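You operate a simulated robot arm through the tools that you are given. There is no shell and no other tool.

You run a simulated robot arm. Do the job below in one go: nothing can be reset, and whatever is moved stays where it is left.

Task
On the grey board's form tick SIZE and AIRED in green; set the calendar four months on from its LAST.
Fine: marker back in its hole. After the ticks open the clip, leave it open and lay the form in the empty bay of the grey tray on this desk.

Only the result counts: the job must be done as asked and must still hold three seconds after the hand-in. Knocking over, shifting, dropping, spilling or breaking anything else fails it.

Robot
A 7-joint arm with a two-finger parallel gripper, fixed in place. Base frame: the origin is on the floor under the middle of its stand, x ahead of it, y to its left, z up; the work surface is at about z = 0.805. Readings come in m, degrees, newtons and seconds.
It reaches about 1.372 m from its shoulder. Its first joint turns from -149.0 to 149.0 degrees. Payload 3.43 kg.
Tool frame: the origin (TCP) lies between the finger pads and is the grasp point; the fingertips stand 0.03 m ahead of it; z points along the fingers, y is the line along which they close. Largest opening 0.094 m; finger width 0.028, thickness 0.01; the body of the gripper, 0.05 by 0.096 m, starts 0.055 m behind the TCP.
Orientation is that of the tool frame in the base frame, as [roll, pitch, yaw] about the fixed x, y, z axes, in that order (R = Rz(yaw) Ry(pitch) Rx(roll)). With the fingers straight down and closing along the base's y, the tool's x points along the base's -x, its y along +y and its z along -z.

Tools
- The arm moves only by the tool arm_command. Its argument "series" is a list of rows, each a list of 2 entries, a list of its own where there are three numbers: the shift along the base's x, y, z in m, then the turn, a rotation vector about the base's x, y, z in rad. In form: [[[x, y, z], [rx, ry, rz]], ...]. A call has 1 to 20 rows; each row shifts and turns the commanded pose from where the row before left it. "fingers" is the closure, from 0 (fully open) to 1 (shut), set as the call begins (left out, the last holds). A row lasts 0.2 s, in which the tool goes at most 0.05 m and 8.6 degrees; a call with a longer step from one row to the next is refused whole, and so is a gripper value outside its range. A pose out of reach is approached as far as the arm can. The call stops where the force on the tool passes 40 N (or 10 N more than at its start, if that is more) or the arm is blocked; 0.2 s more then pass. Each finger travels about 0.045 m/s and halts on what it meets, pressing with about 29 N; the grip force reading is that of the motor and also rises with nothing between the fingers. The clock runs only during rows and for 0.2 s after the last one: add rows that do not move to give the fingers time. It gives the time, the measured TCP pose, the force on the tool (base axes), the opening and the grip force at its end, in the units of the frame above (readings bear some noise), with the torque about the TCP (base axes, N m) and any sound that the robot's microphone picked up.
- Cameras (640 x 400 px; columns grow to the right, rows downward): "scene" is fixed at [0.0505, 0.6509, 1.4122]; the picture's right is [0.43, -0.90, 0.00], its down [-0.70, -0.33, -0.63] and it looks along [0.57, 0.27, -0.77] (base axes); focal length 214 px, centre (320, 200). "wrist" rides on the gripper at [0.076, 0.014, -0.102] in the tool frame; the picture's right is [-0.18, 0.98, 0.00], its down [-0.75, -0.14, -0.64] and it looks along [-0.63, -0.12, 0.77] (tool axes); focal length 243 px, centre (320, 200). There is no depth. A picture from a camera that has moved, and an enlarged one, comes with that camera's place and axes in the base frame and with its lens.
- snapshot(camera): a new picture of that camera. It takes no simulated time.
- zoom(camera, box): a new picture of the part [left, top, right, bottom] of that camera's present view, enlarged. It takes no simulated time.
- job_done(): hands the job in; it is judged then, once.

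Nothing tells you positions but the pictures and the camera data. Unless the task says otherwise, let go and move clear before handing in.

The tools are called by a JSON object that holds its "fn" and its "kwargs". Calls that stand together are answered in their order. arm_command: Moves the arm, as the interface text tells. Its arguments: {"type":"object","properties":{"series":{"type":"array"},"fingers":{"type":"number"}},"required":["series"]} The other tools are called the same way: snapshot (camera) takes a picture; zoom (camera, box) takes an enlarged picture of a part of a camera's view; job_done () hands the job in.

At the start:

```text
time: 0.0
ee_pos: [0.6019, 0.7848, 1.1815]
ee_rot: [-179.9, 0.1, -180.0]
contact_force: [-0.2, 0.3, 0.2]
wrist_torque: [0.01, -0.01, 0.0]
width: 0.0941
finger_force: 0.0
```

scene: 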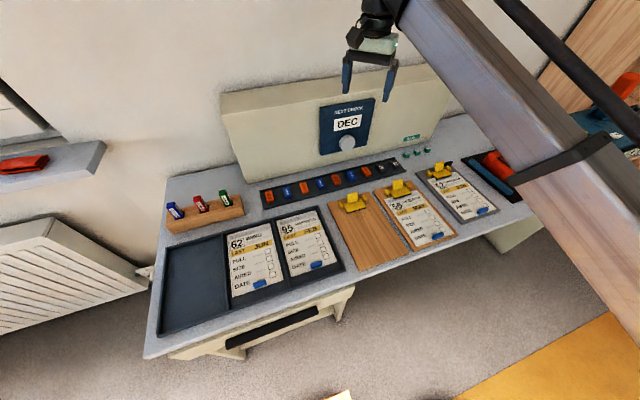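
wrist: 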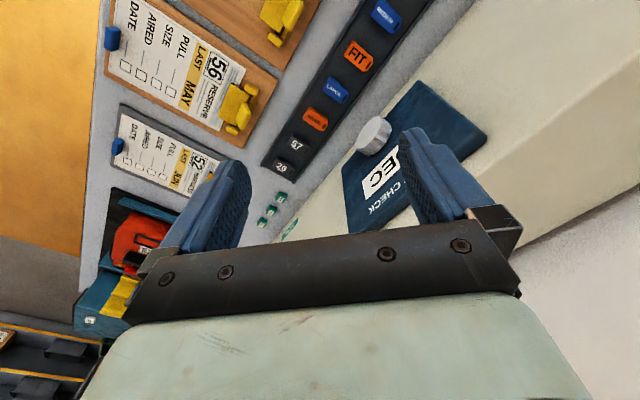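

I see a desk with a tray of forms on the left, clipboards (wooden ones and a grey one), a calendar panel with a knob and a marker block with blue, red and green markers. I'll take enlarged pictures first to read everything.

{"fn": "zoom", "kwargs": {"camera": "scene", "box": [380, 130, 540, 250]}}

{"fn": "zoom", "kwargs": {"camera": "scene", "box": [140, 170, 340, 340]}}

{"fn": "zoom", "kwargs": {"camera": "scene", "box": [290, 80, 450, 190]}}

{"fn": "zoom", "kwargs": {"camera": "wrist", "box": [90, 80, 310, 250]}}

{"fn": "zoom", "kwargs": {"camera": "scene", "box": [320, 170, 470, 280]}}

```text
3.33 times, centred on (460, 190) of scene
camera zoom: at [0.0505, 0.6509, 1.4122], right [0.43, -0.9, 0.0], down [-0.7, -0.33, -0.63], along [0.57, 0.27, -0.77], focal length 715 px, centre (-147, 233)
```

zoom: 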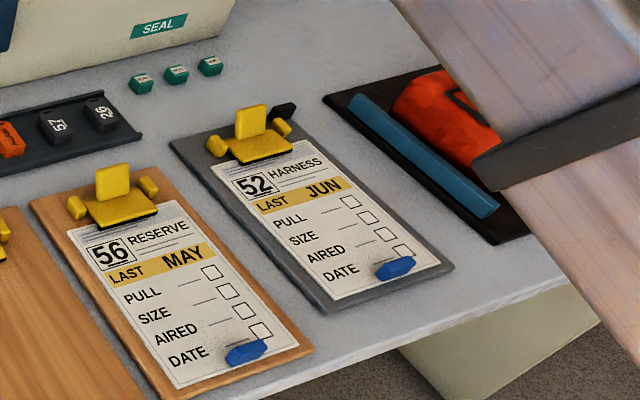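

```text
2.35 times, centred on (240, 255) of scene
camera zoom: at [0.0505, 0.6509, 1.4122], right [0.43, -0.9, 0.0], down [-0.7, -0.33, -0.63], along [0.57, 0.27, -0.77], focal length 505 px, centre (508, 71)
```

zoom: 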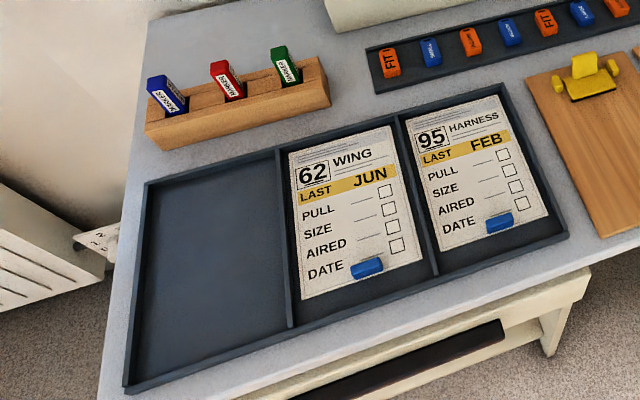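

```text
3.64 times, centred on (370, 135) of scene
camera zoom: at [0.0505, 0.6509, 1.4122], right [0.43, -0.9, 0.0], down [-0.7, -0.33, -0.63], along [0.57, 0.27, -0.77], focal length 780 px, centre (138, 436)
```

zoom: 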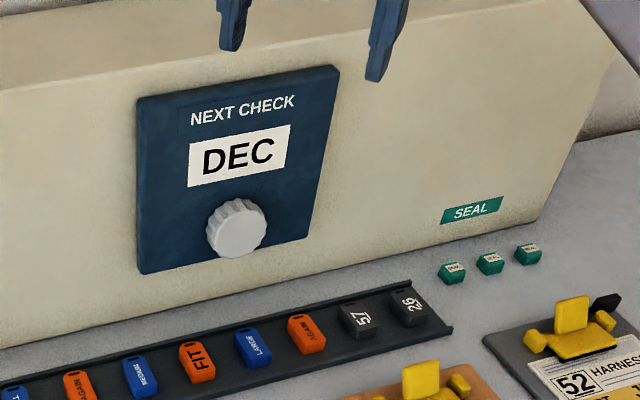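

```text
2.35 times, centred on (200, 165) of wrist
camera zoom: at [0.5245, 0.7983, 1.2856], right [0.18, 0.98, 0.0], down [0.75, -0.14, 0.64], along [0.63, -0.12, -0.77], focal length 571 px, centre (602, 282)
```

zoom: 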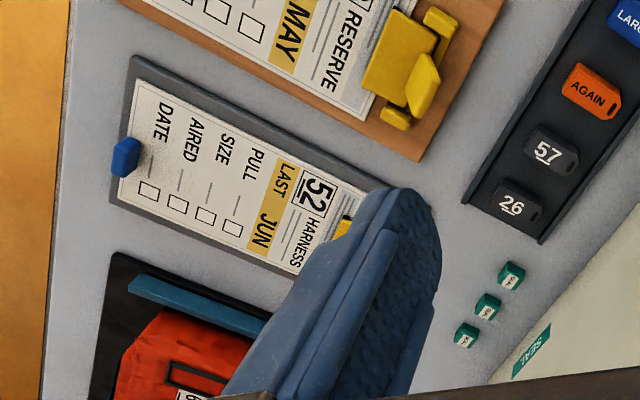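

```text
3.64 times, centred on (395, 225) of scene
camera zoom: at [0.0505, 0.6509, 1.4122], right [0.43, -0.9, 0.0], down [-0.7, -0.33, -0.63], along [0.57, 0.27, -0.77], focal length 780 px, centre (47, 109)
```

zoom: 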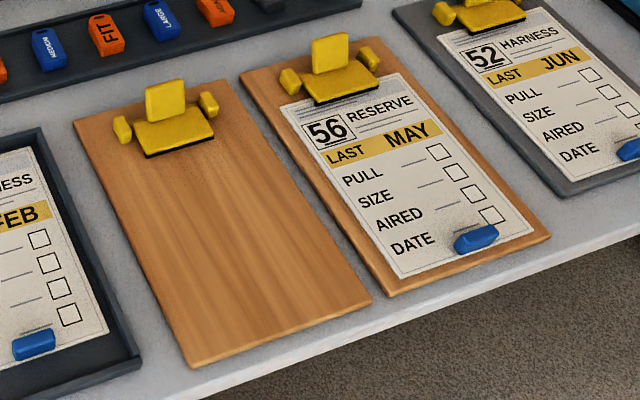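

The grey board holds form 52 HARNESS, LAST JUN, so the calendar goes from DEC to OCT. The green marker stands at about (0.33, 1.14), and the tray's empty bay is the far-left one. I'll move the wrist camera over to look at the marker block.

{"fn": "arm_command", "kwargs": {"series": [[[-0.0367, 0.0179, -0.004], [0, 0, 0.0654]], [[-0.0367, 0.0179, -0.004], [0, 0, 0.0654]], [[-0.0367, 0.0179, -0.004], [0, 0, 0.0654]], [[-0.0367, 0.0179, -0.004], [0, 0, 0.0654]], [[-0.0367, 0.0179, -0.004], [0, 0, 0.0654]], [[-0.0367, 0.0179, -0.004], [0, 0, 0.0654]], [[-0.0367, 0.0179, -0.004], [0, 0, 0.0654]], [[-0.0367, 0.0179, -0.004], [0, 0, 0.0654]], [[-0.0367, 0.0179, -0.004], [0, 0, 0.0654]], [[-0.0367, 0.0179, -0.004], [0, 0, 0.0654]], [[-0.0367, 0.0179, -0.004], [0, 0, 0.0654]], [[-0.0367, 0.0179, -0.004], [0, 0, 0.0654]], [[0, 0, 0], [0, 0, 0]]], "fingers": 0}}

{"fn": "snapshot", "kwargs": {"camera": "wrist"}}

{"fn": "snapshot", "kwargs": {"camera": "scene"}}

```text
time: 2.8
ee_pos: [0.1617, 1.0016, 1.1333]
ee_rot: [179.9, -0.1, -135.1]
contact_force: [1.1, 0.1, 0.6]
wrist_torque: [-0.01, -0.01, 0.04]
width: 0.0937
finger_force: 0.2
```

```text
taken
camera wrist: at [0.0972, 0.9574, 1.2374], right [-0.57, 0.82, 0.0], down [0.63, 0.43, 0.64], along [0.53, 0.36, -0.77], focal length 243 px, centre (320, 200)
```

wrist: 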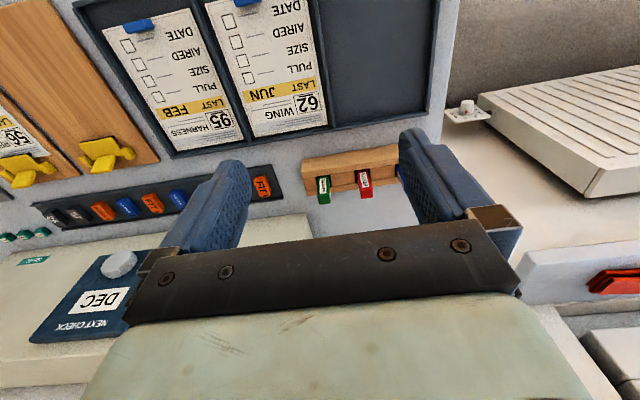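

```text
taken
```

scene: 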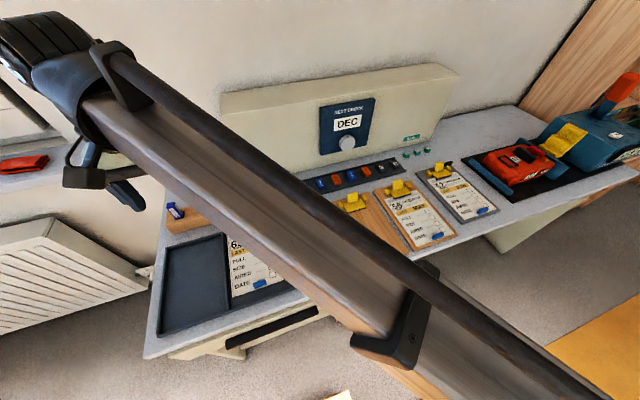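

The wrist camera now shows the marker block upside down, with the green marker at the left of the picture. I'll enlarge the block and its surroundings.

{"fn": "zoom", "kwargs": {"camera": "wrist", "box": [280, 130, 420, 220]}}

{"fn": "zoom", "kwargs": {"camera": "wrist", "box": [0, 110, 160, 260]}}

{"fn": "zoom", "kwargs": {"camera": "scene", "box": [470, 60, 640, 200]}}

{"fn": "zoom", "kwargs": {"camera": "scene", "box": [370, 150, 510, 240]}}

```text
4.44 times, centred on (350, 175) of wrist
camera zoom: at [0.0972, 0.9574, 1.2374], right [-0.57, 0.82, 0.0], down [0.63, 0.43, 0.64], along [0.53, 0.36, -0.77], focal length 1078 px, centre (187, 311)
```

zoom: 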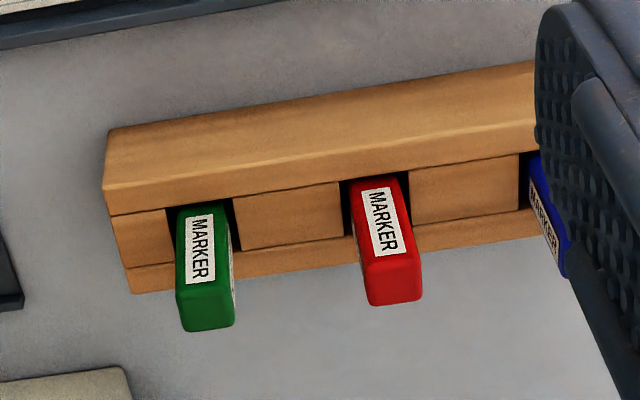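

```text
2.67 times, centred on (80, 185) of wrist
camera zoom: at [0.0972, 0.9574, 1.2374], right [-0.57, 0.82, 0.0], down [0.63, 0.43, 0.64], along [0.53, 0.36, -0.77], focal length 647 px, centre (960, 240)
```

zoom: 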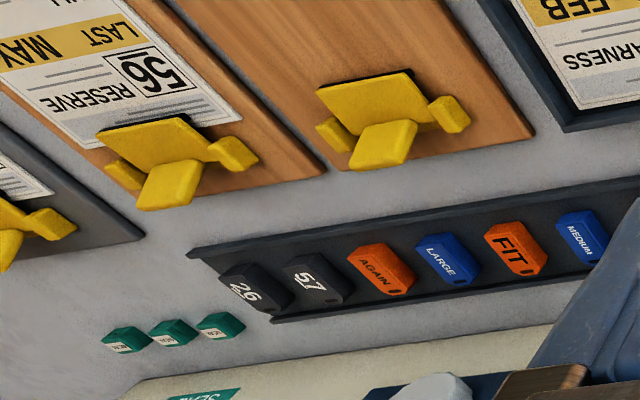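

```text
2.86 times, centred on (555, 130) of scene
camera zoom: at [0.0505, 0.6509, 1.4122], right [0.43, -0.9, 0.0], down [-0.7, -0.33, -0.63], along [0.57, 0.27, -0.77], focal length 613 px, centre (-351, 400)
```

zoom: 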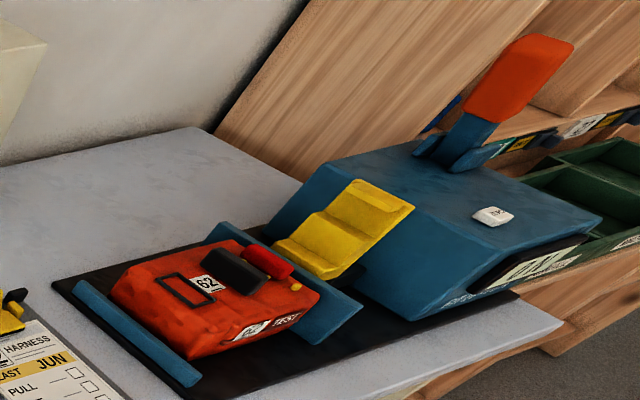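

```text
4.44 times, centred on (440, 195) of scene
camera zoom: at [0.0505, 0.6509, 1.4122], right [0.43, -0.9, 0.0], down [-0.7, -0.33, -0.63], along [0.57, 0.27, -0.77], focal length 953 px, centre (-213, 222)
```

zoom: 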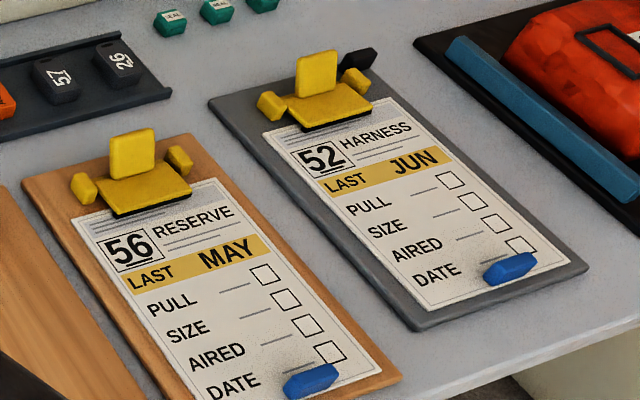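

The markers are box-shaped, about 2 cm wide, and stick up about 5 cm from a block aligned with the desk at 45°. By triangulation the green one is at (0.322, 1.122) with its top near z 0.90. I'll narrow the fingers and go above it.

{"fn": "arm_command", "kwargs": {"series": [[[0.0267, 0.02, -0.02], [0, 0, 0]], [[0.0267, 0.02, -0.02], [0, 0, 0]], [[0.0267, 0.02, -0.02], [0, 0, 0]], [[0.0267, 0.02, -0.02], [0, 0, 0]], [[0.0267, 0.02, -0.02], [0, 0, 0]], [[0.0267, 0.02, -0.02], [0, 0, 0]], [[0, 0, 0], [0, 0, 0]]], "fingers": 0.36}}

{"fn": "snapshot", "kwargs": {"camera": "wrist"}}

{"fn": "snapshot", "kwargs": {"camera": "scene"}}

```text
time: 4.4
ee_pos: [0.3205, 1.1159, 1.0095]
ee_rot: [179.9, -0.1, -135.0]
contact_force: [0.3, 0.4, 0.3]
wrist_torque: [0.01, 0.01, 0.05]
width: 0.06
finger_force: 0.0
```

```text
taken
camera wrist: at [0.2557, 1.0725, 1.1128], right [-0.56, 0.83, 0.0], down [0.63, 0.43, 0.64], along [0.53, 0.36, -0.77], focal length 243 px, centre (320, 200)
```

wrist: 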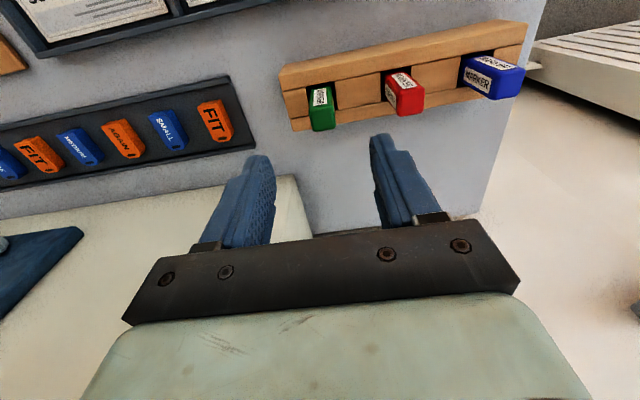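

```text
taken
```

scene: 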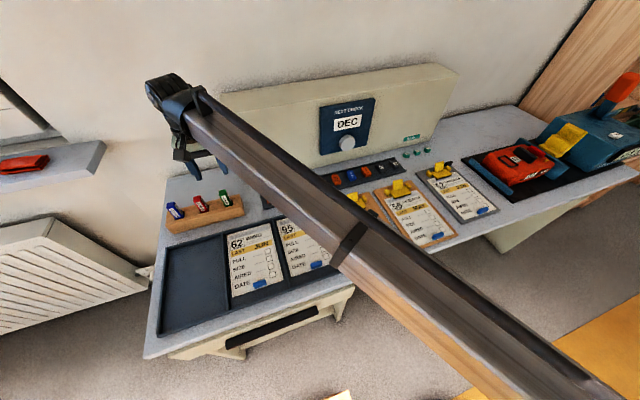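

The block is in clear view below the fingers. I'll enlarge the green marker to fix its position more precisely.

{"fn": "zoom", "kwargs": {"camera": "wrist", "box": [270, 60, 370, 140]}}

{"fn": "zoom", "kwargs": {"camera": "scene", "box": [150, 170, 260, 240]}}

```text
5.00 times, centred on (320, 100) of wrist
camera zoom: at [0.2557, 1.0725, 1.1128], right [-0.56, 0.83, 0.0], down [0.63, 0.43, 0.64], along [0.53, 0.36, -0.77], focal length 1213 px, centre (320, 700)
```

zoom: 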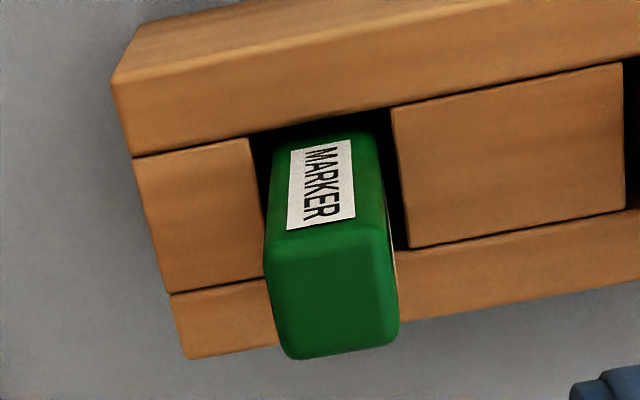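

```text
5.71 times, centred on (205, 205) of scene
camera zoom: at [0.0505, 0.6509, 1.4122], right [0.43, -0.9, 0.0], down [-0.7, -0.33, -0.63], along [0.57, 0.27, -0.77], focal length 1226 px, centre (977, 171)
```

zoom: 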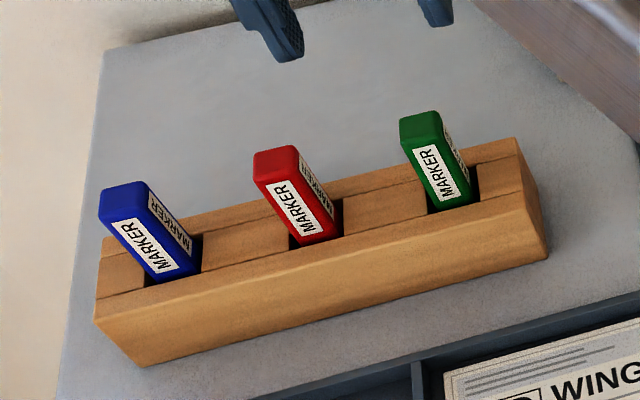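

The green marker's centre comes out at about (0.323, 1.122), top z 0.90, block top about z 0.858. I'll go partway down and check the alignment before gripping.

{"fn": "arm_command", "kwargs": {"series": [[[0.001, 0.0015, -0.025], [0, 0, 0]], [[0.001, 0.0015, -0.025], [0, 0, 0]], [[0.001, 0.001, -0.02], [0, 0, 0]], [[0, 0, 0], [0, 0, 0]], [[0, 0, 0], [0, 0, 0]]]}}

{"fn": "zoom", "kwargs": {"camera": "wrist", "box": [220, 60, 420, 220]}}

```text
time: 5.6
ee_pos: [0.3251, 1.1235, 0.9403]
ee_rot: [180.0, 0.0, -135.0]
contact_force: [-0.3, 0.9, 0.2]
wrist_torque: [-0.03, 0.03, 0.0]
width: 0.06
finger_force: 0.1
```

```text
2.50 times, centred on (320, 140) of wrist
camera zoom: at [0.2605, 1.0796, 1.043], right [-0.56, 0.83, 0.0], down [0.63, 0.43, 0.64], along [0.53, 0.36, -0.77], focal length 606 px, centre (320, 350)
```

zoom: 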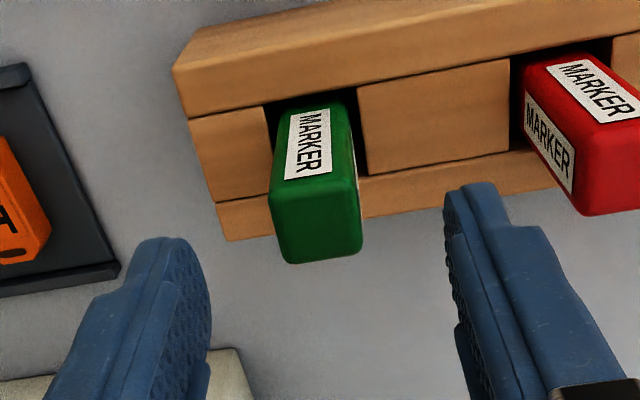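

The marker is at (0.3232, 1.1219) and the TCP at (0.324, 1.123), so they are nearly aligned. I'll descend to z 0.893, then close on the marker.

{"fn": "arm_command", "kwargs": {"series": [[[-0.0005, -0.001, -0.024], [0, 0, 0]], [[-0.0005, -0.0005, -0.023], [0, 0, 0]], [[0, 0, 0], [0, 0, 0]], [[0, 0, 0], [0, 0, 0]]]}}

{"fn": "snapshot", "kwargs": {"camera": "wrist"}}

```text
time: 6.6
ee_pos: [0.322, 1.121, 0.8949]
ee_rot: [-180.0, 0.0, -135.0]
contact_force: [0.1, 0.4, -0.1]
wrist_torque: [-0.04, 0.0, 0.04]
width: 0.0601
finger_force: 0.1
```

```text
taken
camera wrist: at [0.258, 1.0783, 0.9987], right [-0.56, 0.83, 0.0], down [0.63, 0.43, 0.64], along [0.53, 0.36, -0.77], focal length 243 px, centre (320, 200)
```

wrist: 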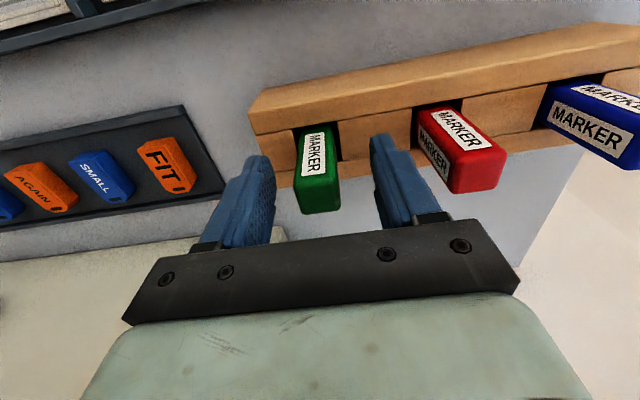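

The marker sits between the pads. I'll close the gripper now.

{"fn": "arm_command", "kwargs": {"series": [[[0.0008, 0, -0.003], [0, 0, 0]], [[0, 0, 0], [0, 0, 0]], [[0, 0, 0], [0, 0, 0]], [[0, 0, 0], [0, 0, 0]], [[0, 0, 0], [0, 0, 0]], [[0, 0, 0], [0, 0, 0]]], "fingers": 1}}

{"fn": "snapshot", "kwargs": {"camera": "wrist"}}

```text
time: 8.0
ee_pos: [0.3224, 1.122, 0.8929]
ee_rot: [-179.9, 0.0, -135.0]
contact_force: [0.0, -0.8, -0.4]
wrist_torque: [-0.01, -0.01, -0.03]
width: 0.0251
finger_force: 29.4
```

```text
taken
camera wrist: at [0.2586, 1.0778, 0.9968], right [-0.56, 0.83, 0.0], down [0.63, 0.43, 0.64], along [0.53, 0.36, -0.77], focal length 243 px, centre (320, 200)
```

wrist: 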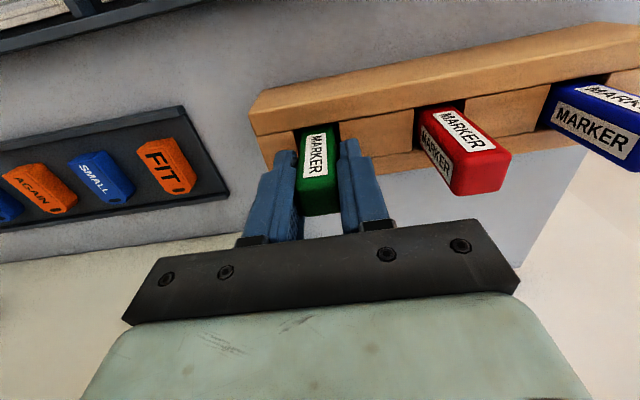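

The marker is gripped at 25 mm width. I'll lift it straight up and look at its tip.

{"fn": "arm_command", "kwargs": {"series": [[[0, 0, 0.01], [0, 0, 0]], [[0, 0, 0.02], [0, 0, 0]], [[0, 0, 0.03], [0, 0, 0]], [[0, 0, 0.03], [0, 0, 0]], [[0, 0, 0.03], [0, 0, 0]], [[0, 0, 0.03], [0, 0, 0]], [[0, 0, 0], [0, 0, 0]], [[0, 0, 0], [0, 0, 0]]]}}

{"fn": "snapshot", "kwargs": {"camera": "wrist"}}

{"fn": "zoom", "kwargs": {"camera": "scene", "box": [130, 80, 290, 220]}}

```text
time: 9.8
ee_pos: [0.3207, 1.1146, 1.042]
ee_rot: [179.9, 0.1, -135.0]
contact_force: [0.6, -0.3, -0.4]
wrist_torque: [-0.01, -0.01, -0.02]
width: 0.0251
finger_force: 28.7
out of reach, approached as far as the arm can: row 6
```

```text
taken
camera wrist: at [0.2561, 1.071, 1.1455], right [-0.56, 0.83, 0.0], down [0.63, 0.43, 0.64], along [0.53, 0.36, -0.77], focal length 243 px, centre (320, 200)
```

wrist: 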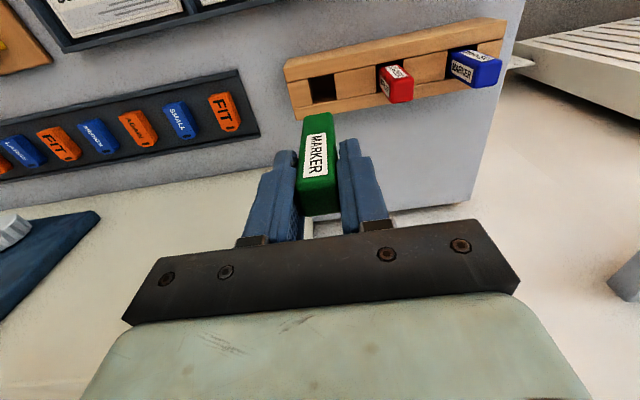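

```text
2.86 times, centred on (210, 150) of scene
camera zoom: at [0.0505, 0.6509, 1.4122], right [0.43, -0.9, 0.0], down [-0.7, -0.33, -0.63], along [0.57, 0.27, -0.77], focal length 613 px, centre (634, 343)
```

zoom: 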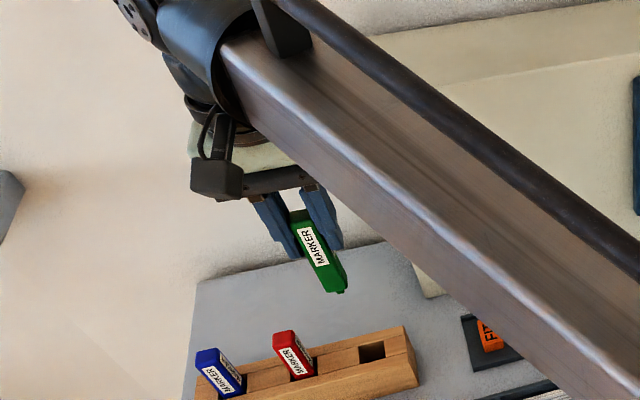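

The marker came out cleanly. Next I want to see its nib and how far the marker extends below the grip.

{"fn": "zoom", "kwargs": {"camera": "scene", "box": [190, 120, 250, 160]}}

{"fn": "zoom", "kwargs": {"camera": "wrist", "box": [260, 90, 380, 230]}}

```text
10.00 times, centred on (220, 140) of scene
camera zoom: at [0.0505, 0.6509, 1.4122], right [0.43, -0.9, 0.0], down [-0.7, -0.33, -0.63], along [0.57, 0.27, -0.77], focal length 2145 px, centre (1320, 800)
```

zoom: 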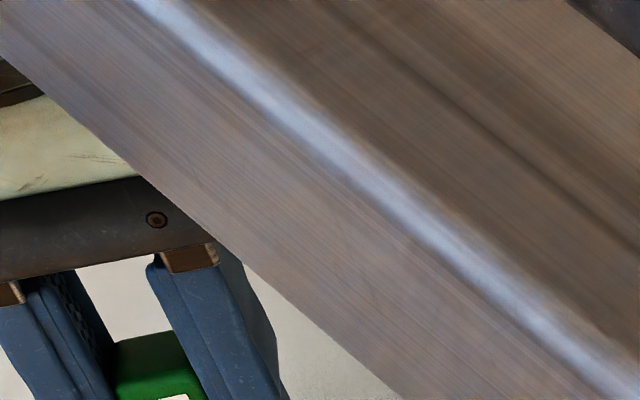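

```text
2.86 times, centred on (320, 160) of wrist
camera zoom: at [0.2561, 1.071, 1.1455], right [-0.56, 0.83, 0.0], down [0.63, 0.43, 0.64], along [0.53, 0.36, -0.77], focal length 693 px, centre (320, 314)
```

zoom: 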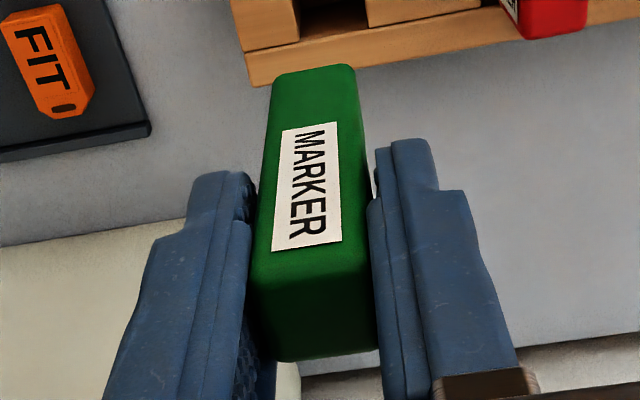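

{"fn": "zoom", "kwargs": {"camera": "scene", "box": [185, 145, 265, 195]}}

```text
8.00 times, centred on (225, 170) of scene
camera zoom: at [0.0505, 0.6509, 1.4122], right [0.43, -0.9, 0.0], down [-0.7, -0.33, -0.63], along [0.57, 0.27, -0.77], focal length 1716 px, centre (1080, 440)
```

zoom: 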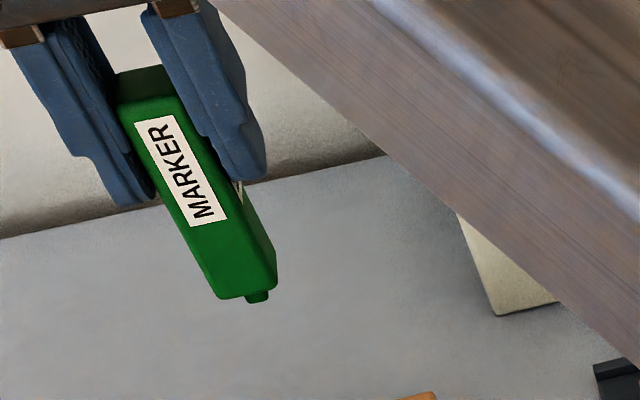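

The nib is a short stub about 0.088 m below the TCP. I'll carry the marker over to the grey board, stopping slightly short so the wrist camera can view the form.

{"fn": "arm_command", "kwargs": {"series": [[[0.0183, -0.04125, 0], [0, 0, 0]], [[0.0183, -0.04125, 0], [0, 0, 0]], [[0.0183, -0.04125, 0], [0, 0, 0]], [[0.0183, -0.04125, 0], [0, 0, 0]], [[0.0183, -0.04125, 0], [0, 0, 0]], [[0.0183, -0.04125, 0], [0, 0, 0]], [[0.0183, -0.04125, 0], [0, 0, 0]], [[0.0183, -0.04125, 0], [0, 0, 0]], [[0.0183, -0.04125, 0], [0, 0, 0]], [[0.0183, -0.04125, 0], [0, 0, 0]], [[0.0183, -0.04125, 0], [0, 0, 0]], [[0.0183, -0.04125, 0], [0, 0, 0]], [[0.0183, -0.04125, 0], [0, 0, 0]], [[0.0183, -0.04125, 0], [0, 0, 0]], [[0.0183, -0.04125, 0], [0, 0, 0]], [[0.0183, -0.04125, 0], [0, 0, 0]], [[0.0183, -0.04125, 0], [0, 0, 0]], [[0.0183, -0.04125, 0], [0, 0, 0]], [[0.0183, -0.04125, 0], [0, 0, 0]], [[0.0183, -0.04125, 0], [0, 0, 0]]]}}

{"fn": "snapshot", "kwargs": {"camera": "wrist"}}

{"fn": "snapshot", "kwargs": {"camera": "scene"}}

```text
time: 14.0
ee_pos: [0.6891, 0.2928, 1.0457]
ee_rot: [-179.9, 0.0, -135.0]
contact_force: [-0.2, -0.6, -1.2]
wrist_torque: [0.0, -0.02, -0.01]
width: 0.025
finger_force: 29.2
```

```text
taken
camera wrist: at [0.6244, 0.2479, 1.1481], right [-0.57, 0.82, 0.0], down [0.63, 0.43, 0.64], along [0.53, 0.36, -0.77], focal length 243 px, centre (320, 200)
```

wrist: 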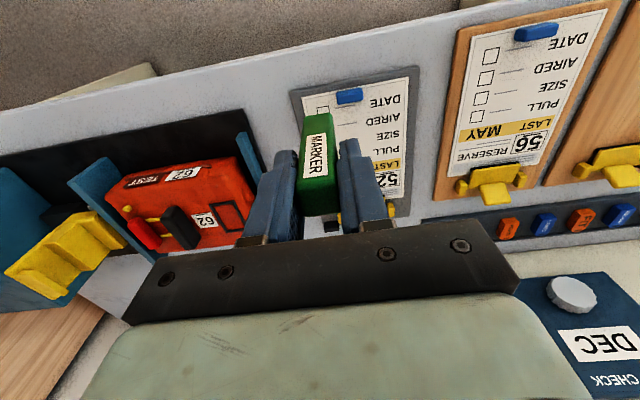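

```text
taken
```

scene: 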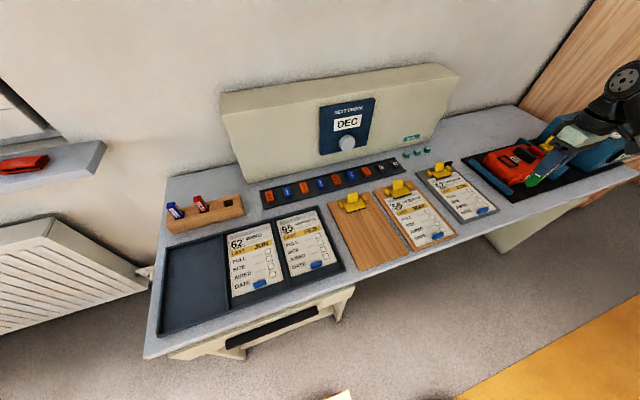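

The form is now under the wrist camera and the scene camera has an unobstructed view of the grey board. I'll enlarge the clip and the boxes from both.

{"fn": "zoom", "kwargs": {"camera": "scene", "box": [415, 150, 475, 190]}}

{"fn": "zoom", "kwargs": {"camera": "scene", "box": [440, 175, 510, 225]}}

{"fn": "zoom", "kwargs": {"camera": "wrist", "box": [270, 60, 450, 240]}}

{"fn": "zoom", "kwargs": {"camera": "wrist", "box": [430, 130, 640, 230]}}

```text
10.00 times, centred on (445, 170) of scene
camera zoom: at [0.0505, 0.6509, 1.4122], right [0.43, -0.9, 0.0], down [-0.7, -0.33, -0.63], along [0.57, 0.27, -0.77], focal length 2145 px, centre (-930, 500)
```

zoom: 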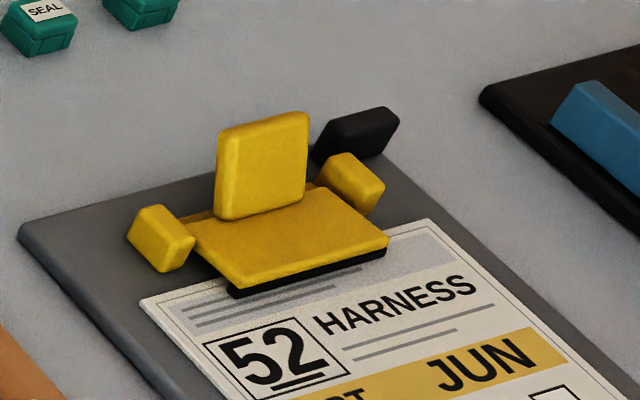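

```text
8.00 times, centred on (475, 200) of scene
camera zoom: at [0.0505, 0.6509, 1.4122], right [0.43, -0.9, 0.0], down [-0.7, -0.33, -0.63], along [0.57, 0.27, -0.77], focal length 1716 px, centre (-920, 200)
```

zoom: 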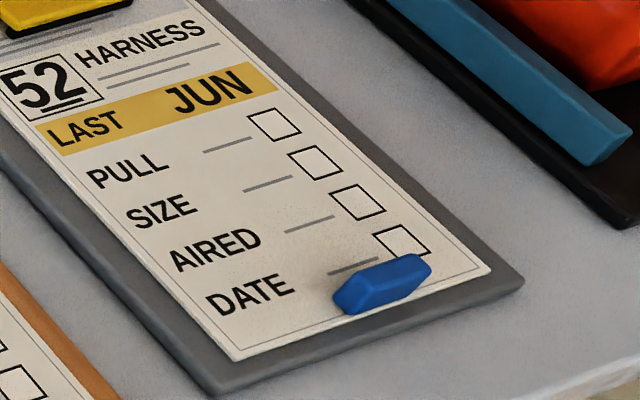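

```text
2.22 times, centred on (360, 150) of wrist
camera zoom: at [0.6244, 0.2479, 1.1481], right [-0.57, 0.82, 0.0], down [0.63, 0.43, 0.64], along [0.53, 0.36, -0.77], focal length 539 px, centre (231, 311)
```

zoom: 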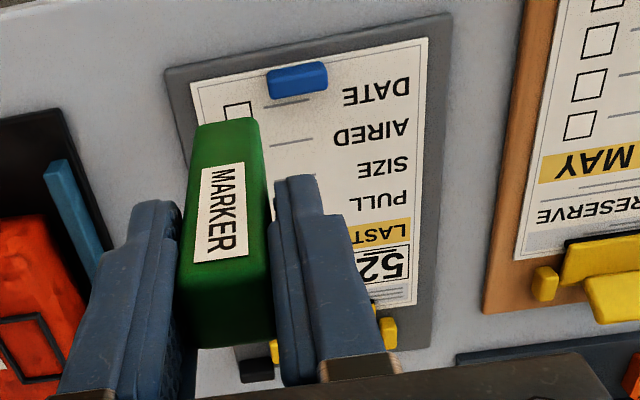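

```text
3.05 times, centred on (535, 180) of wrist
camera zoom: at [0.6244, 0.2479, 1.1481], right [-0.57, 0.82, 0.0], down [0.63, 0.43, 0.64], along [0.53, 0.36, -0.77], focal length 739 px, centre (-335, 261)
```

zoom: 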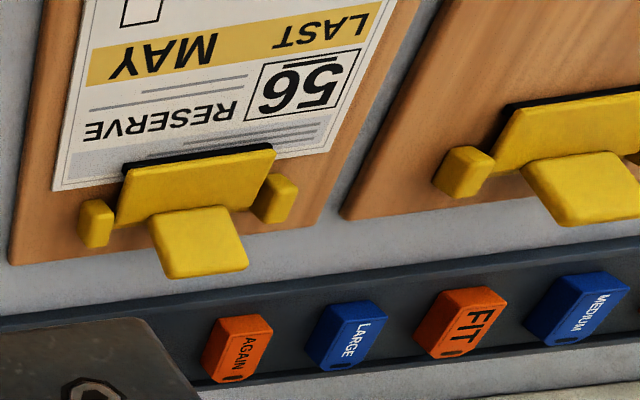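

The boxes sit on a 45° line with 25 mm spacing: SIZE at (0.7557, 0.361) and AIRED at (0.738, 0.343), paper z about 0.815. I'll bring the nib to hover about 15 mm over SIZE.

{"fn": "arm_command", "kwargs": {"series": [[[0.0134, 0.0137, -0.0256], [0, 0, 0]], [[0.0134, 0.0137, -0.0256], [0, 0, 0]], [[0.0134, 0.0137, -0.0256], [0, 0, 0]], [[0.0134, 0.0137, -0.0256], [0, 0, 0]], [[0.0134, 0.0137, -0.0256], [0, 0, 0]], [[0, 0, 0], [0, 0, 0]], [[0, 0, 0], [0, 0, 0]]]}}

{"fn": "snapshot", "kwargs": {"camera": "wrist"}}

{"fn": "zoom", "kwargs": {"camera": "scene", "box": [430, 160, 510, 220]}}

```text
time: 15.6
ee_pos: [0.7531, 0.358, 0.9132]
ee_rot: [180.0, 0.1, -135.0]
contact_force: [0.0, 0.2, -0.4]
wrist_torque: [0.01, 0.0, -0.01]
width: 0.0248
finger_force: 28.7
```

```text
taken
camera wrist: at [0.6892, 0.3144, 1.016], right [-0.56, 0.83, 0.0], down [0.63, 0.43, 0.64], along [0.53, 0.36, -0.77], focal length 243 px, centre (320, 200)
```

wrist: 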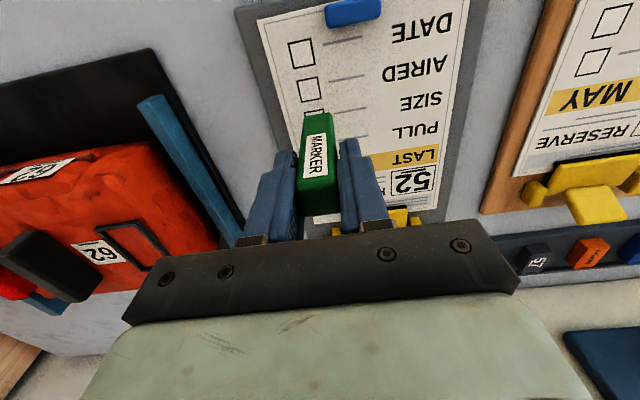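

```text
6.67 times, centred on (470, 190) of scene
camera zoom: at [0.0505, 0.6509, 1.4122], right [0.43, -0.9, 0.0], down [-0.7, -0.33, -0.63], along [0.57, 0.27, -0.77], focal length 1430 px, centre (-680, 267)
```

zoom: 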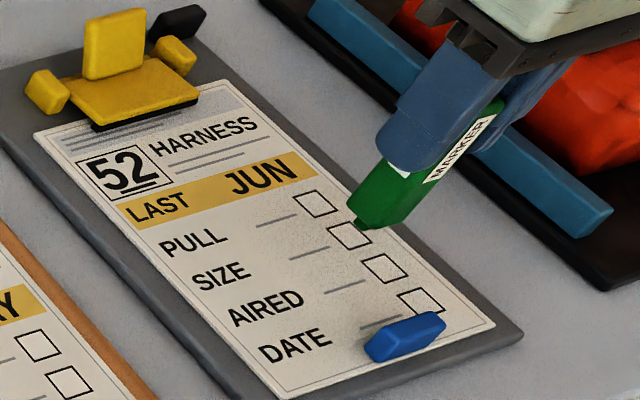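

The nib hovers near SIZE. I'll enlarge further to check the nib against the box.

{"fn": "zoom", "kwargs": {"camera": "scene", "box": [462, 185, 492, 205]}}

{"fn": "zoom", "kwargs": {"camera": "wrist", "box": [270, 30, 390, 110]}}

```text
16.00 times, centred on (477, 195) of scene
camera zoom: at [0.0505, 0.6509, 1.4122], right [0.43, -0.9, 0.0], down [-0.7, -0.33, -0.63], along [0.57, 0.27, -0.77], focal length 3432 px, centre (-2192, 280)
```

zoom: 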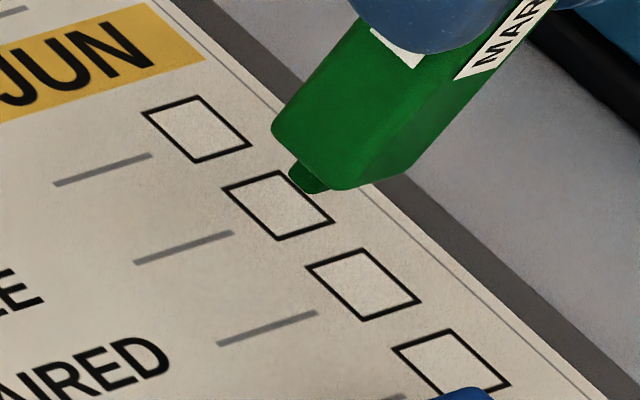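

```text
5.00 times, centred on (330, 70) of wrist
camera zoom: at [0.6892, 0.3144, 1.016], right [-0.56, 0.83, 0.0], down [0.63, 0.43, 0.64], along [0.53, 0.36, -0.77], focal length 1213 px, centre (270, 850)
```

zoom: 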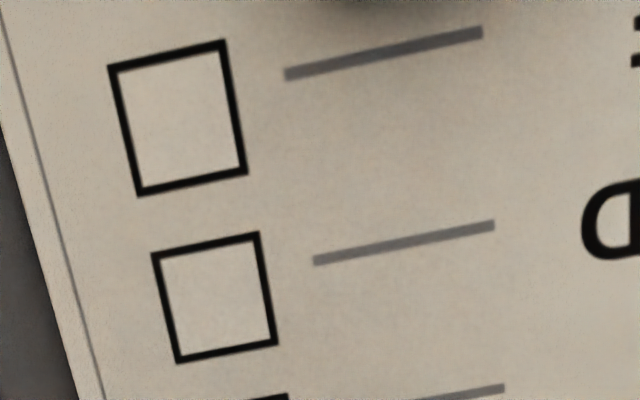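

Close-range wrist data refines SIZE to about (0.757, 0.356) and AIRED to (0.740, 0.339), about 4 mm off the scene camera's estimate. I'll shift over and lower a few mm, then check again before touching the paper.

{"fn": "arm_command", "kwargs": {"series": [[[0.0047, -0.001, -0.002], [0, 0, 0]], [[0, 0, -0.002], [0, 0, 0]], [[0, 0, -0.002], [0, 0, 0]], [[0, 0, 0], [0, 0, 0]], [[0, 0, 0], [0, 0, 0]]]}}

{"fn": "zoom", "kwargs": {"camera": "scene", "box": [462, 185, 492, 205]}}

{"fn": "zoom", "kwargs": {"camera": "wrist", "box": [270, 30, 390, 110]}}

```text
time: 16.8
ee_pos: [0.7597, 0.3584, 0.9072]
ee_rot: [180.0, -0.1, -135.0]
contact_force: [0.0, 0.2, -0.6]
wrist_torque: [-0.01, 0.03, -0.02]
width: 0.025
finger_force: 29.0
```

```text
16.00 times, centred on (477, 195) of scene
camera zoom: at [0.0505, 0.6509, 1.4122], right [0.43, -0.9, 0.0], down [-0.7, -0.33, -0.63], along [0.57, 0.27, -0.77], focal length 3432 px, centre (-2192, 280)
```

zoom: 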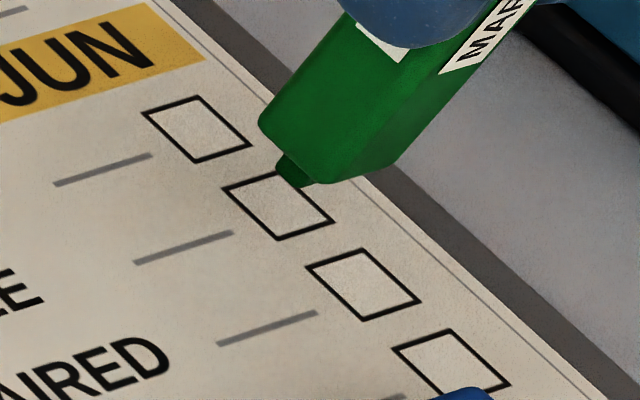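

```text
5.00 times, centred on (330, 70) of wrist
camera zoom: at [0.6953, 0.315, 1.0117], right [-0.56, 0.83, 0.0], down [0.63, 0.43, 0.64], along [0.53, 0.36, -0.77], focal length 1213 px, centre (270, 850)
```

zoom: 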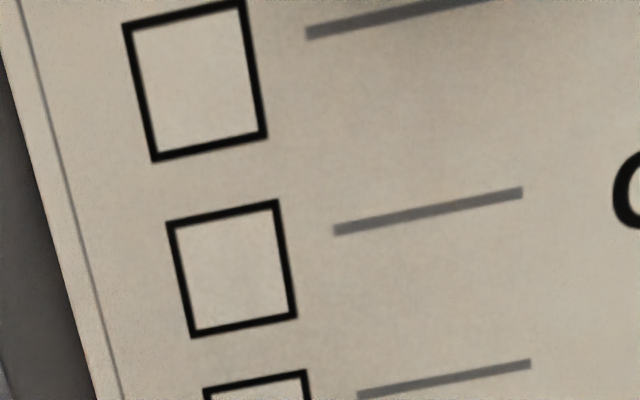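

The nib is now almost centred over SIZE, a few mm up. I'll move it to the left part of the box and lower it gradually to find contact.

{"fn": "arm_command", "kwargs": {"series": [[[-0.0035, 0.0025, 0], [0, 0, 0]], [[0, 0, -0.001], [0, 0, 0]], [[0, 0, -0.001], [0, 0, 0]], [[0, 0, -0.001], [0, 0, 0]], [[0, 0, 0], [0, 0, 0]], [[0, 0, 0], [0, 0, 0]]]}}

{"fn": "zoom", "kwargs": {"camera": "scene", "box": [462, 185, 492, 205]}}

{"fn": "zoom", "kwargs": {"camera": "wrist", "box": [270, 30, 390, 110]}}

```text
time: 18.2
ee_pos: [0.7561, 0.3625, 0.9053]
ee_rot: [-180.0, 0.0, -135.0]
contact_force: [0.0, 1.0, -0.6]
wrist_torque: [-0.01, -0.02, -0.01]
width: 0.0248
finger_force: 28.6
```

```text
16.00 times, centred on (477, 195) of scene
camera zoom: at [0.0505, 0.6509, 1.4122], right [0.43, -0.9, 0.0], down [-0.7, -0.33, -0.63], along [0.57, 0.27, -0.77], focal length 3432 px, centre (-2192, 280)
```

zoom: 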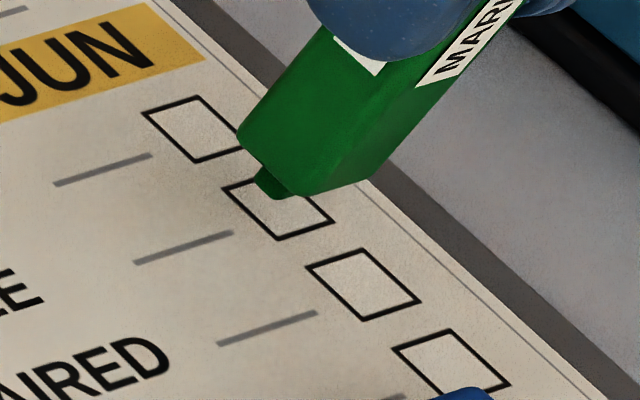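

```text
5.00 times, centred on (330, 70) of wrist
camera zoom: at [0.6919, 0.3183, 1.0094], right [-0.56, 0.83, 0.0], down [0.63, 0.43, 0.64], along [0.53, 0.36, -0.77], focal length 1213 px, centre (270, 850)
```

zoom: 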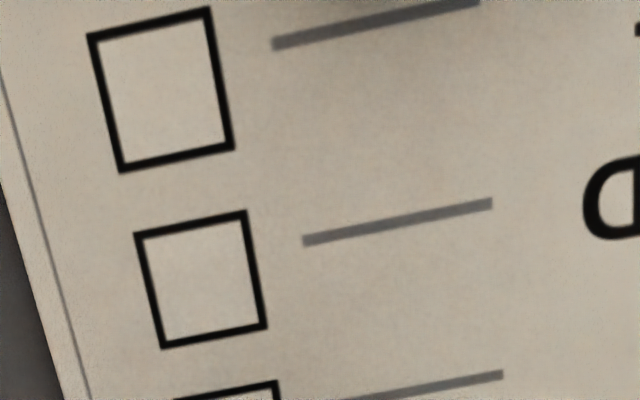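

The nib is about 4 mm above the paper, left of centre inside the SIZE box. I'll keep lowering in small steps.

{"fn": "arm_command", "kwargs": {"series": [[[0.0005, 0, -0.001], [0, 0, 0]], [[0, 0, -0.001], [0, 0, 0]], [[0, 0, -0.001], [0, 0, 0]], [[0, 0, 0], [0, 0, 0]], [[0, 0, 0], [0, 0, 0]]]}}

{"fn": "zoom", "kwargs": {"camera": "scene", "box": [462, 185, 492, 205]}}

{"fn": "zoom", "kwargs": {"camera": "wrist", "box": [270, 30, 390, 110]}}

```text
time: 19.4
ee_pos: [0.7558, 0.3628, 0.9038]
ee_rot: [-180.0, 0.0, -135.0]
contact_force: [-0.4, 0.1, -0.3]
wrist_torque: [0.01, 0.0, 0.06]
width: 0.0249
finger_force: 29.1
```

```text
16.00 times, centred on (477, 195) of scene
camera zoom: at [0.0505, 0.6509, 1.4122], right [0.43, -0.9, 0.0], down [-0.7, -0.33, -0.63], along [0.57, 0.27, -0.77], focal length 3432 px, centre (-2192, 280)
```

zoom: 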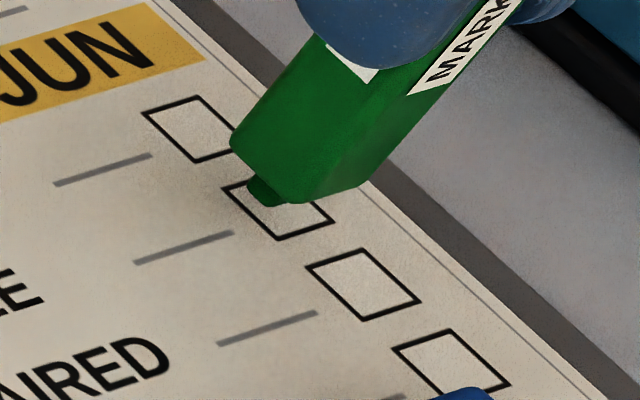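

```text
5.00 times, centred on (330, 70) of wrist
camera zoom: at [0.6915, 0.3188, 1.0072], right [-0.56, 0.83, 0.0], down [0.63, 0.43, 0.64], along [0.53, 0.36, -0.77], focal length 1213 px, centre (270, 850)
```

zoom: 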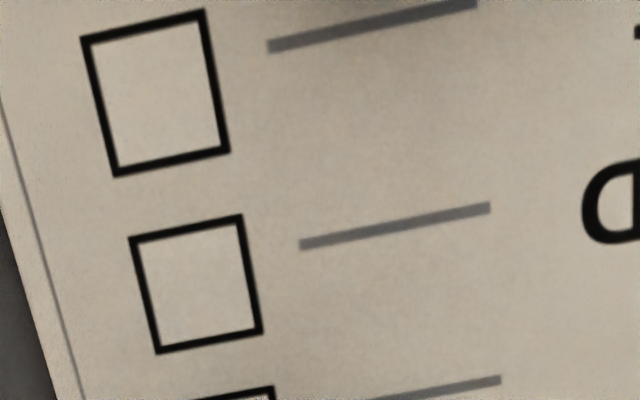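

Still no contact force and the nib is about 1.5 mm up. Two more millimetres.

{"fn": "arm_command", "kwargs": {"series": [[[0, 0, -0.001], [0, 0, 0]], [[0, 0, -0.001], [0, 0, 0]], [[0, 0, 0], [0, 0, 0]]]}}

{"fn": "zoom", "kwargs": {"camera": "scene", "box": [462, 185, 492, 205]}}

```text
time: 20.2
ee_pos: [0.7557, 0.361, 0.9029]
ee_rot: [180.0, 0.0, -134.9]
contact_force: [0.1, -0.7, -0.7]
wrist_torque: [-0.01, 0.0, 0.0]
width: 0.0249
finger_force: 29.3
```

```text
16.00 times, centred on (477, 195) of scene
camera zoom: at [0.0505, 0.6509, 1.4122], right [0.43, -0.9, 0.0], down [-0.7, -0.33, -0.63], along [0.57, 0.27, -0.77], focal length 3432 px, centre (-2192, 280)
```

zoom: 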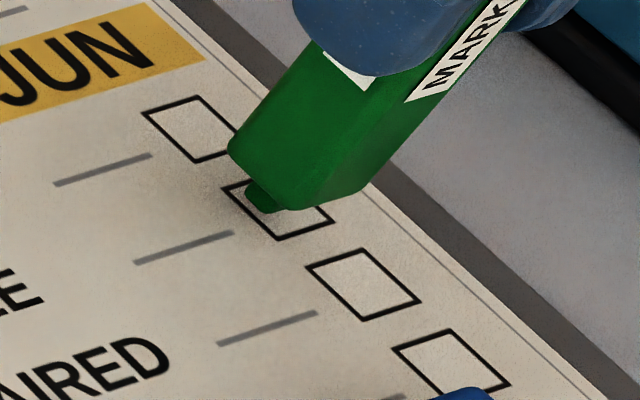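

The nib looks almost on the paper but there is no force yet. One more millimetre.

{"fn": "arm_command", "kwargs": {"series": [[[0, 0, -0.0005], [0, 0, 0]], [[0, 0, -0.0005], [0, 0, 0]], [[0, 0, 0], [0, 0, 0]]]}}

{"fn": "zoom", "kwargs": {"camera": "scene", "box": [462, 185, 492, 205]}}

```text
time: 21.0
ee_pos: [0.7562, 0.3618, 0.9014]
ee_rot: [-180.0, 0.0, -135.0]
contact_force: [-0.3, 0.0, -0.5]
wrist_torque: [0.01, 0.04, -0.03]
width: 0.0252
finger_force: 28.8
```

```text
16.00 times, centred on (477, 195) of scene
camera zoom: at [0.0505, 0.6509, 1.4122], right [0.43, -0.9, 0.0], down [-0.7, -0.33, -0.63], along [0.57, 0.27, -0.77], focal length 3432 px, centre (-2192, 280)
```

zoom: 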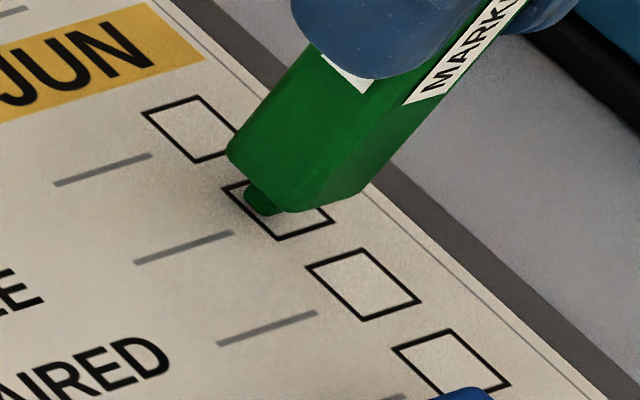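

No force yet. I'll continue down by another millimetre and a half in half-millimetre steps.

{"fn": "arm_command", "kwargs": {"series": [[[0, 0, -0.0005], [0, 0, 0]], [[0, 0, -0.0005], [0, 0, 0]], [[0, 0, 0], [0, 0, 0]]]}}

{"fn": "zoom", "kwargs": {"camera": "scene", "box": [466, 187, 484, 199]}}

```text
time: 21.8
ee_pos: [0.7564, 0.361, 0.8991]
ee_rot: [-180.0, 0.0, -135.0]
contact_force: [-0.8, 1.5, 4.1]
wrist_torque: [0.0, 0.03, 0.02]
width: 0.0253
finger_force: 29.0
```

```text
16.00 times, centred on (475, 193) of scene
camera zoom: at [0.0505, 0.6509, 1.4122], right [0.43, -0.9, 0.0], down [-0.7, -0.33, -0.63], along [0.57, 0.27, -0.77], focal length 3432 px, centre (-2160, 312)
```

zoom: 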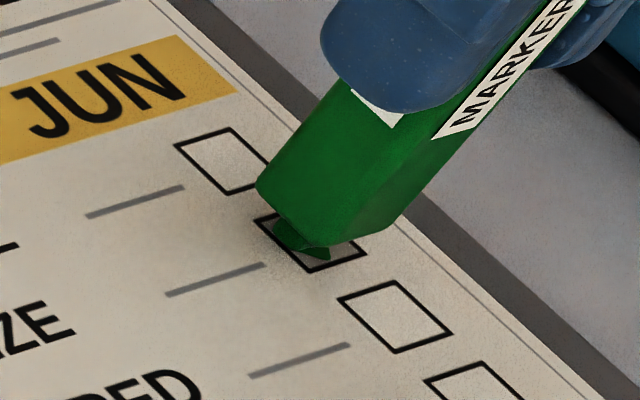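

I have contact at 4 N and a green mark is appearing in the SIZE box. I'll lift straight up and look at what was drawn.

{"fn": "arm_command", "kwargs": {"series": [[[0, 0, 0.005], [0, 0, 0]], [[0, 0, 0.015], [0, 0, 0]], [[0, 0, 0.015], [0, 0, 0]], [[0, 0, 0], [0, 0, 0]], [[0, 0, 0], [0, 0, 0]]]}}

{"fn": "zoom", "kwargs": {"camera": "scene", "box": [466, 187, 484, 199]}}

{"fn": "zoom", "kwargs": {"camera": "wrist", "box": [270, 30, 390, 130]}}

```text
time: 23.0
ee_pos: [0.756, 0.3618, 0.9339]
ee_rot: [-180.0, 0.0, -134.9]
contact_force: [0.1, 0.0, 0.2]
wrist_torque: [0.02, -0.02, -0.01]
width: 0.0248
finger_force: 29.3
```

```text
16.00 times, centred on (475, 193) of scene
camera zoom: at [0.0505, 0.6509, 1.4122], right [0.43, -0.9, 0.0], down [-0.7, -0.33, -0.63], along [0.57, 0.27, -0.77], focal length 3432 px, centre (-2160, 312)
```

zoom: 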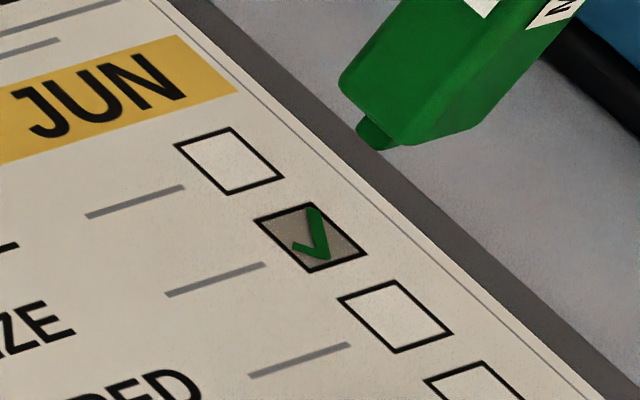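

```text
4.00 times, centred on (330, 80) of wrist
camera zoom: at [0.6918, 0.3185, 1.0374], right [-0.56, 0.83, 0.0], down [0.63, 0.43, 0.64], along [0.53, 0.36, -0.77], focal length 970 px, centre (280, 680)
```

zoom: 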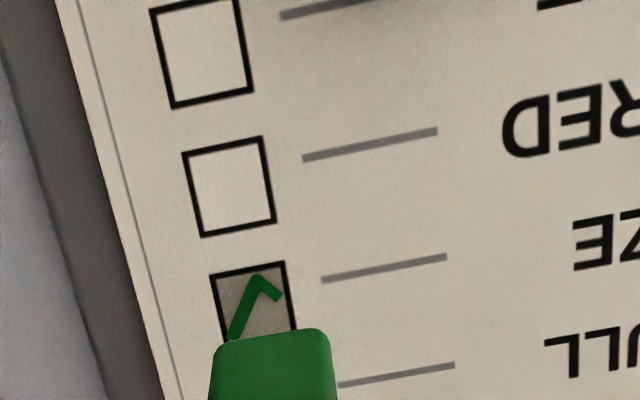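

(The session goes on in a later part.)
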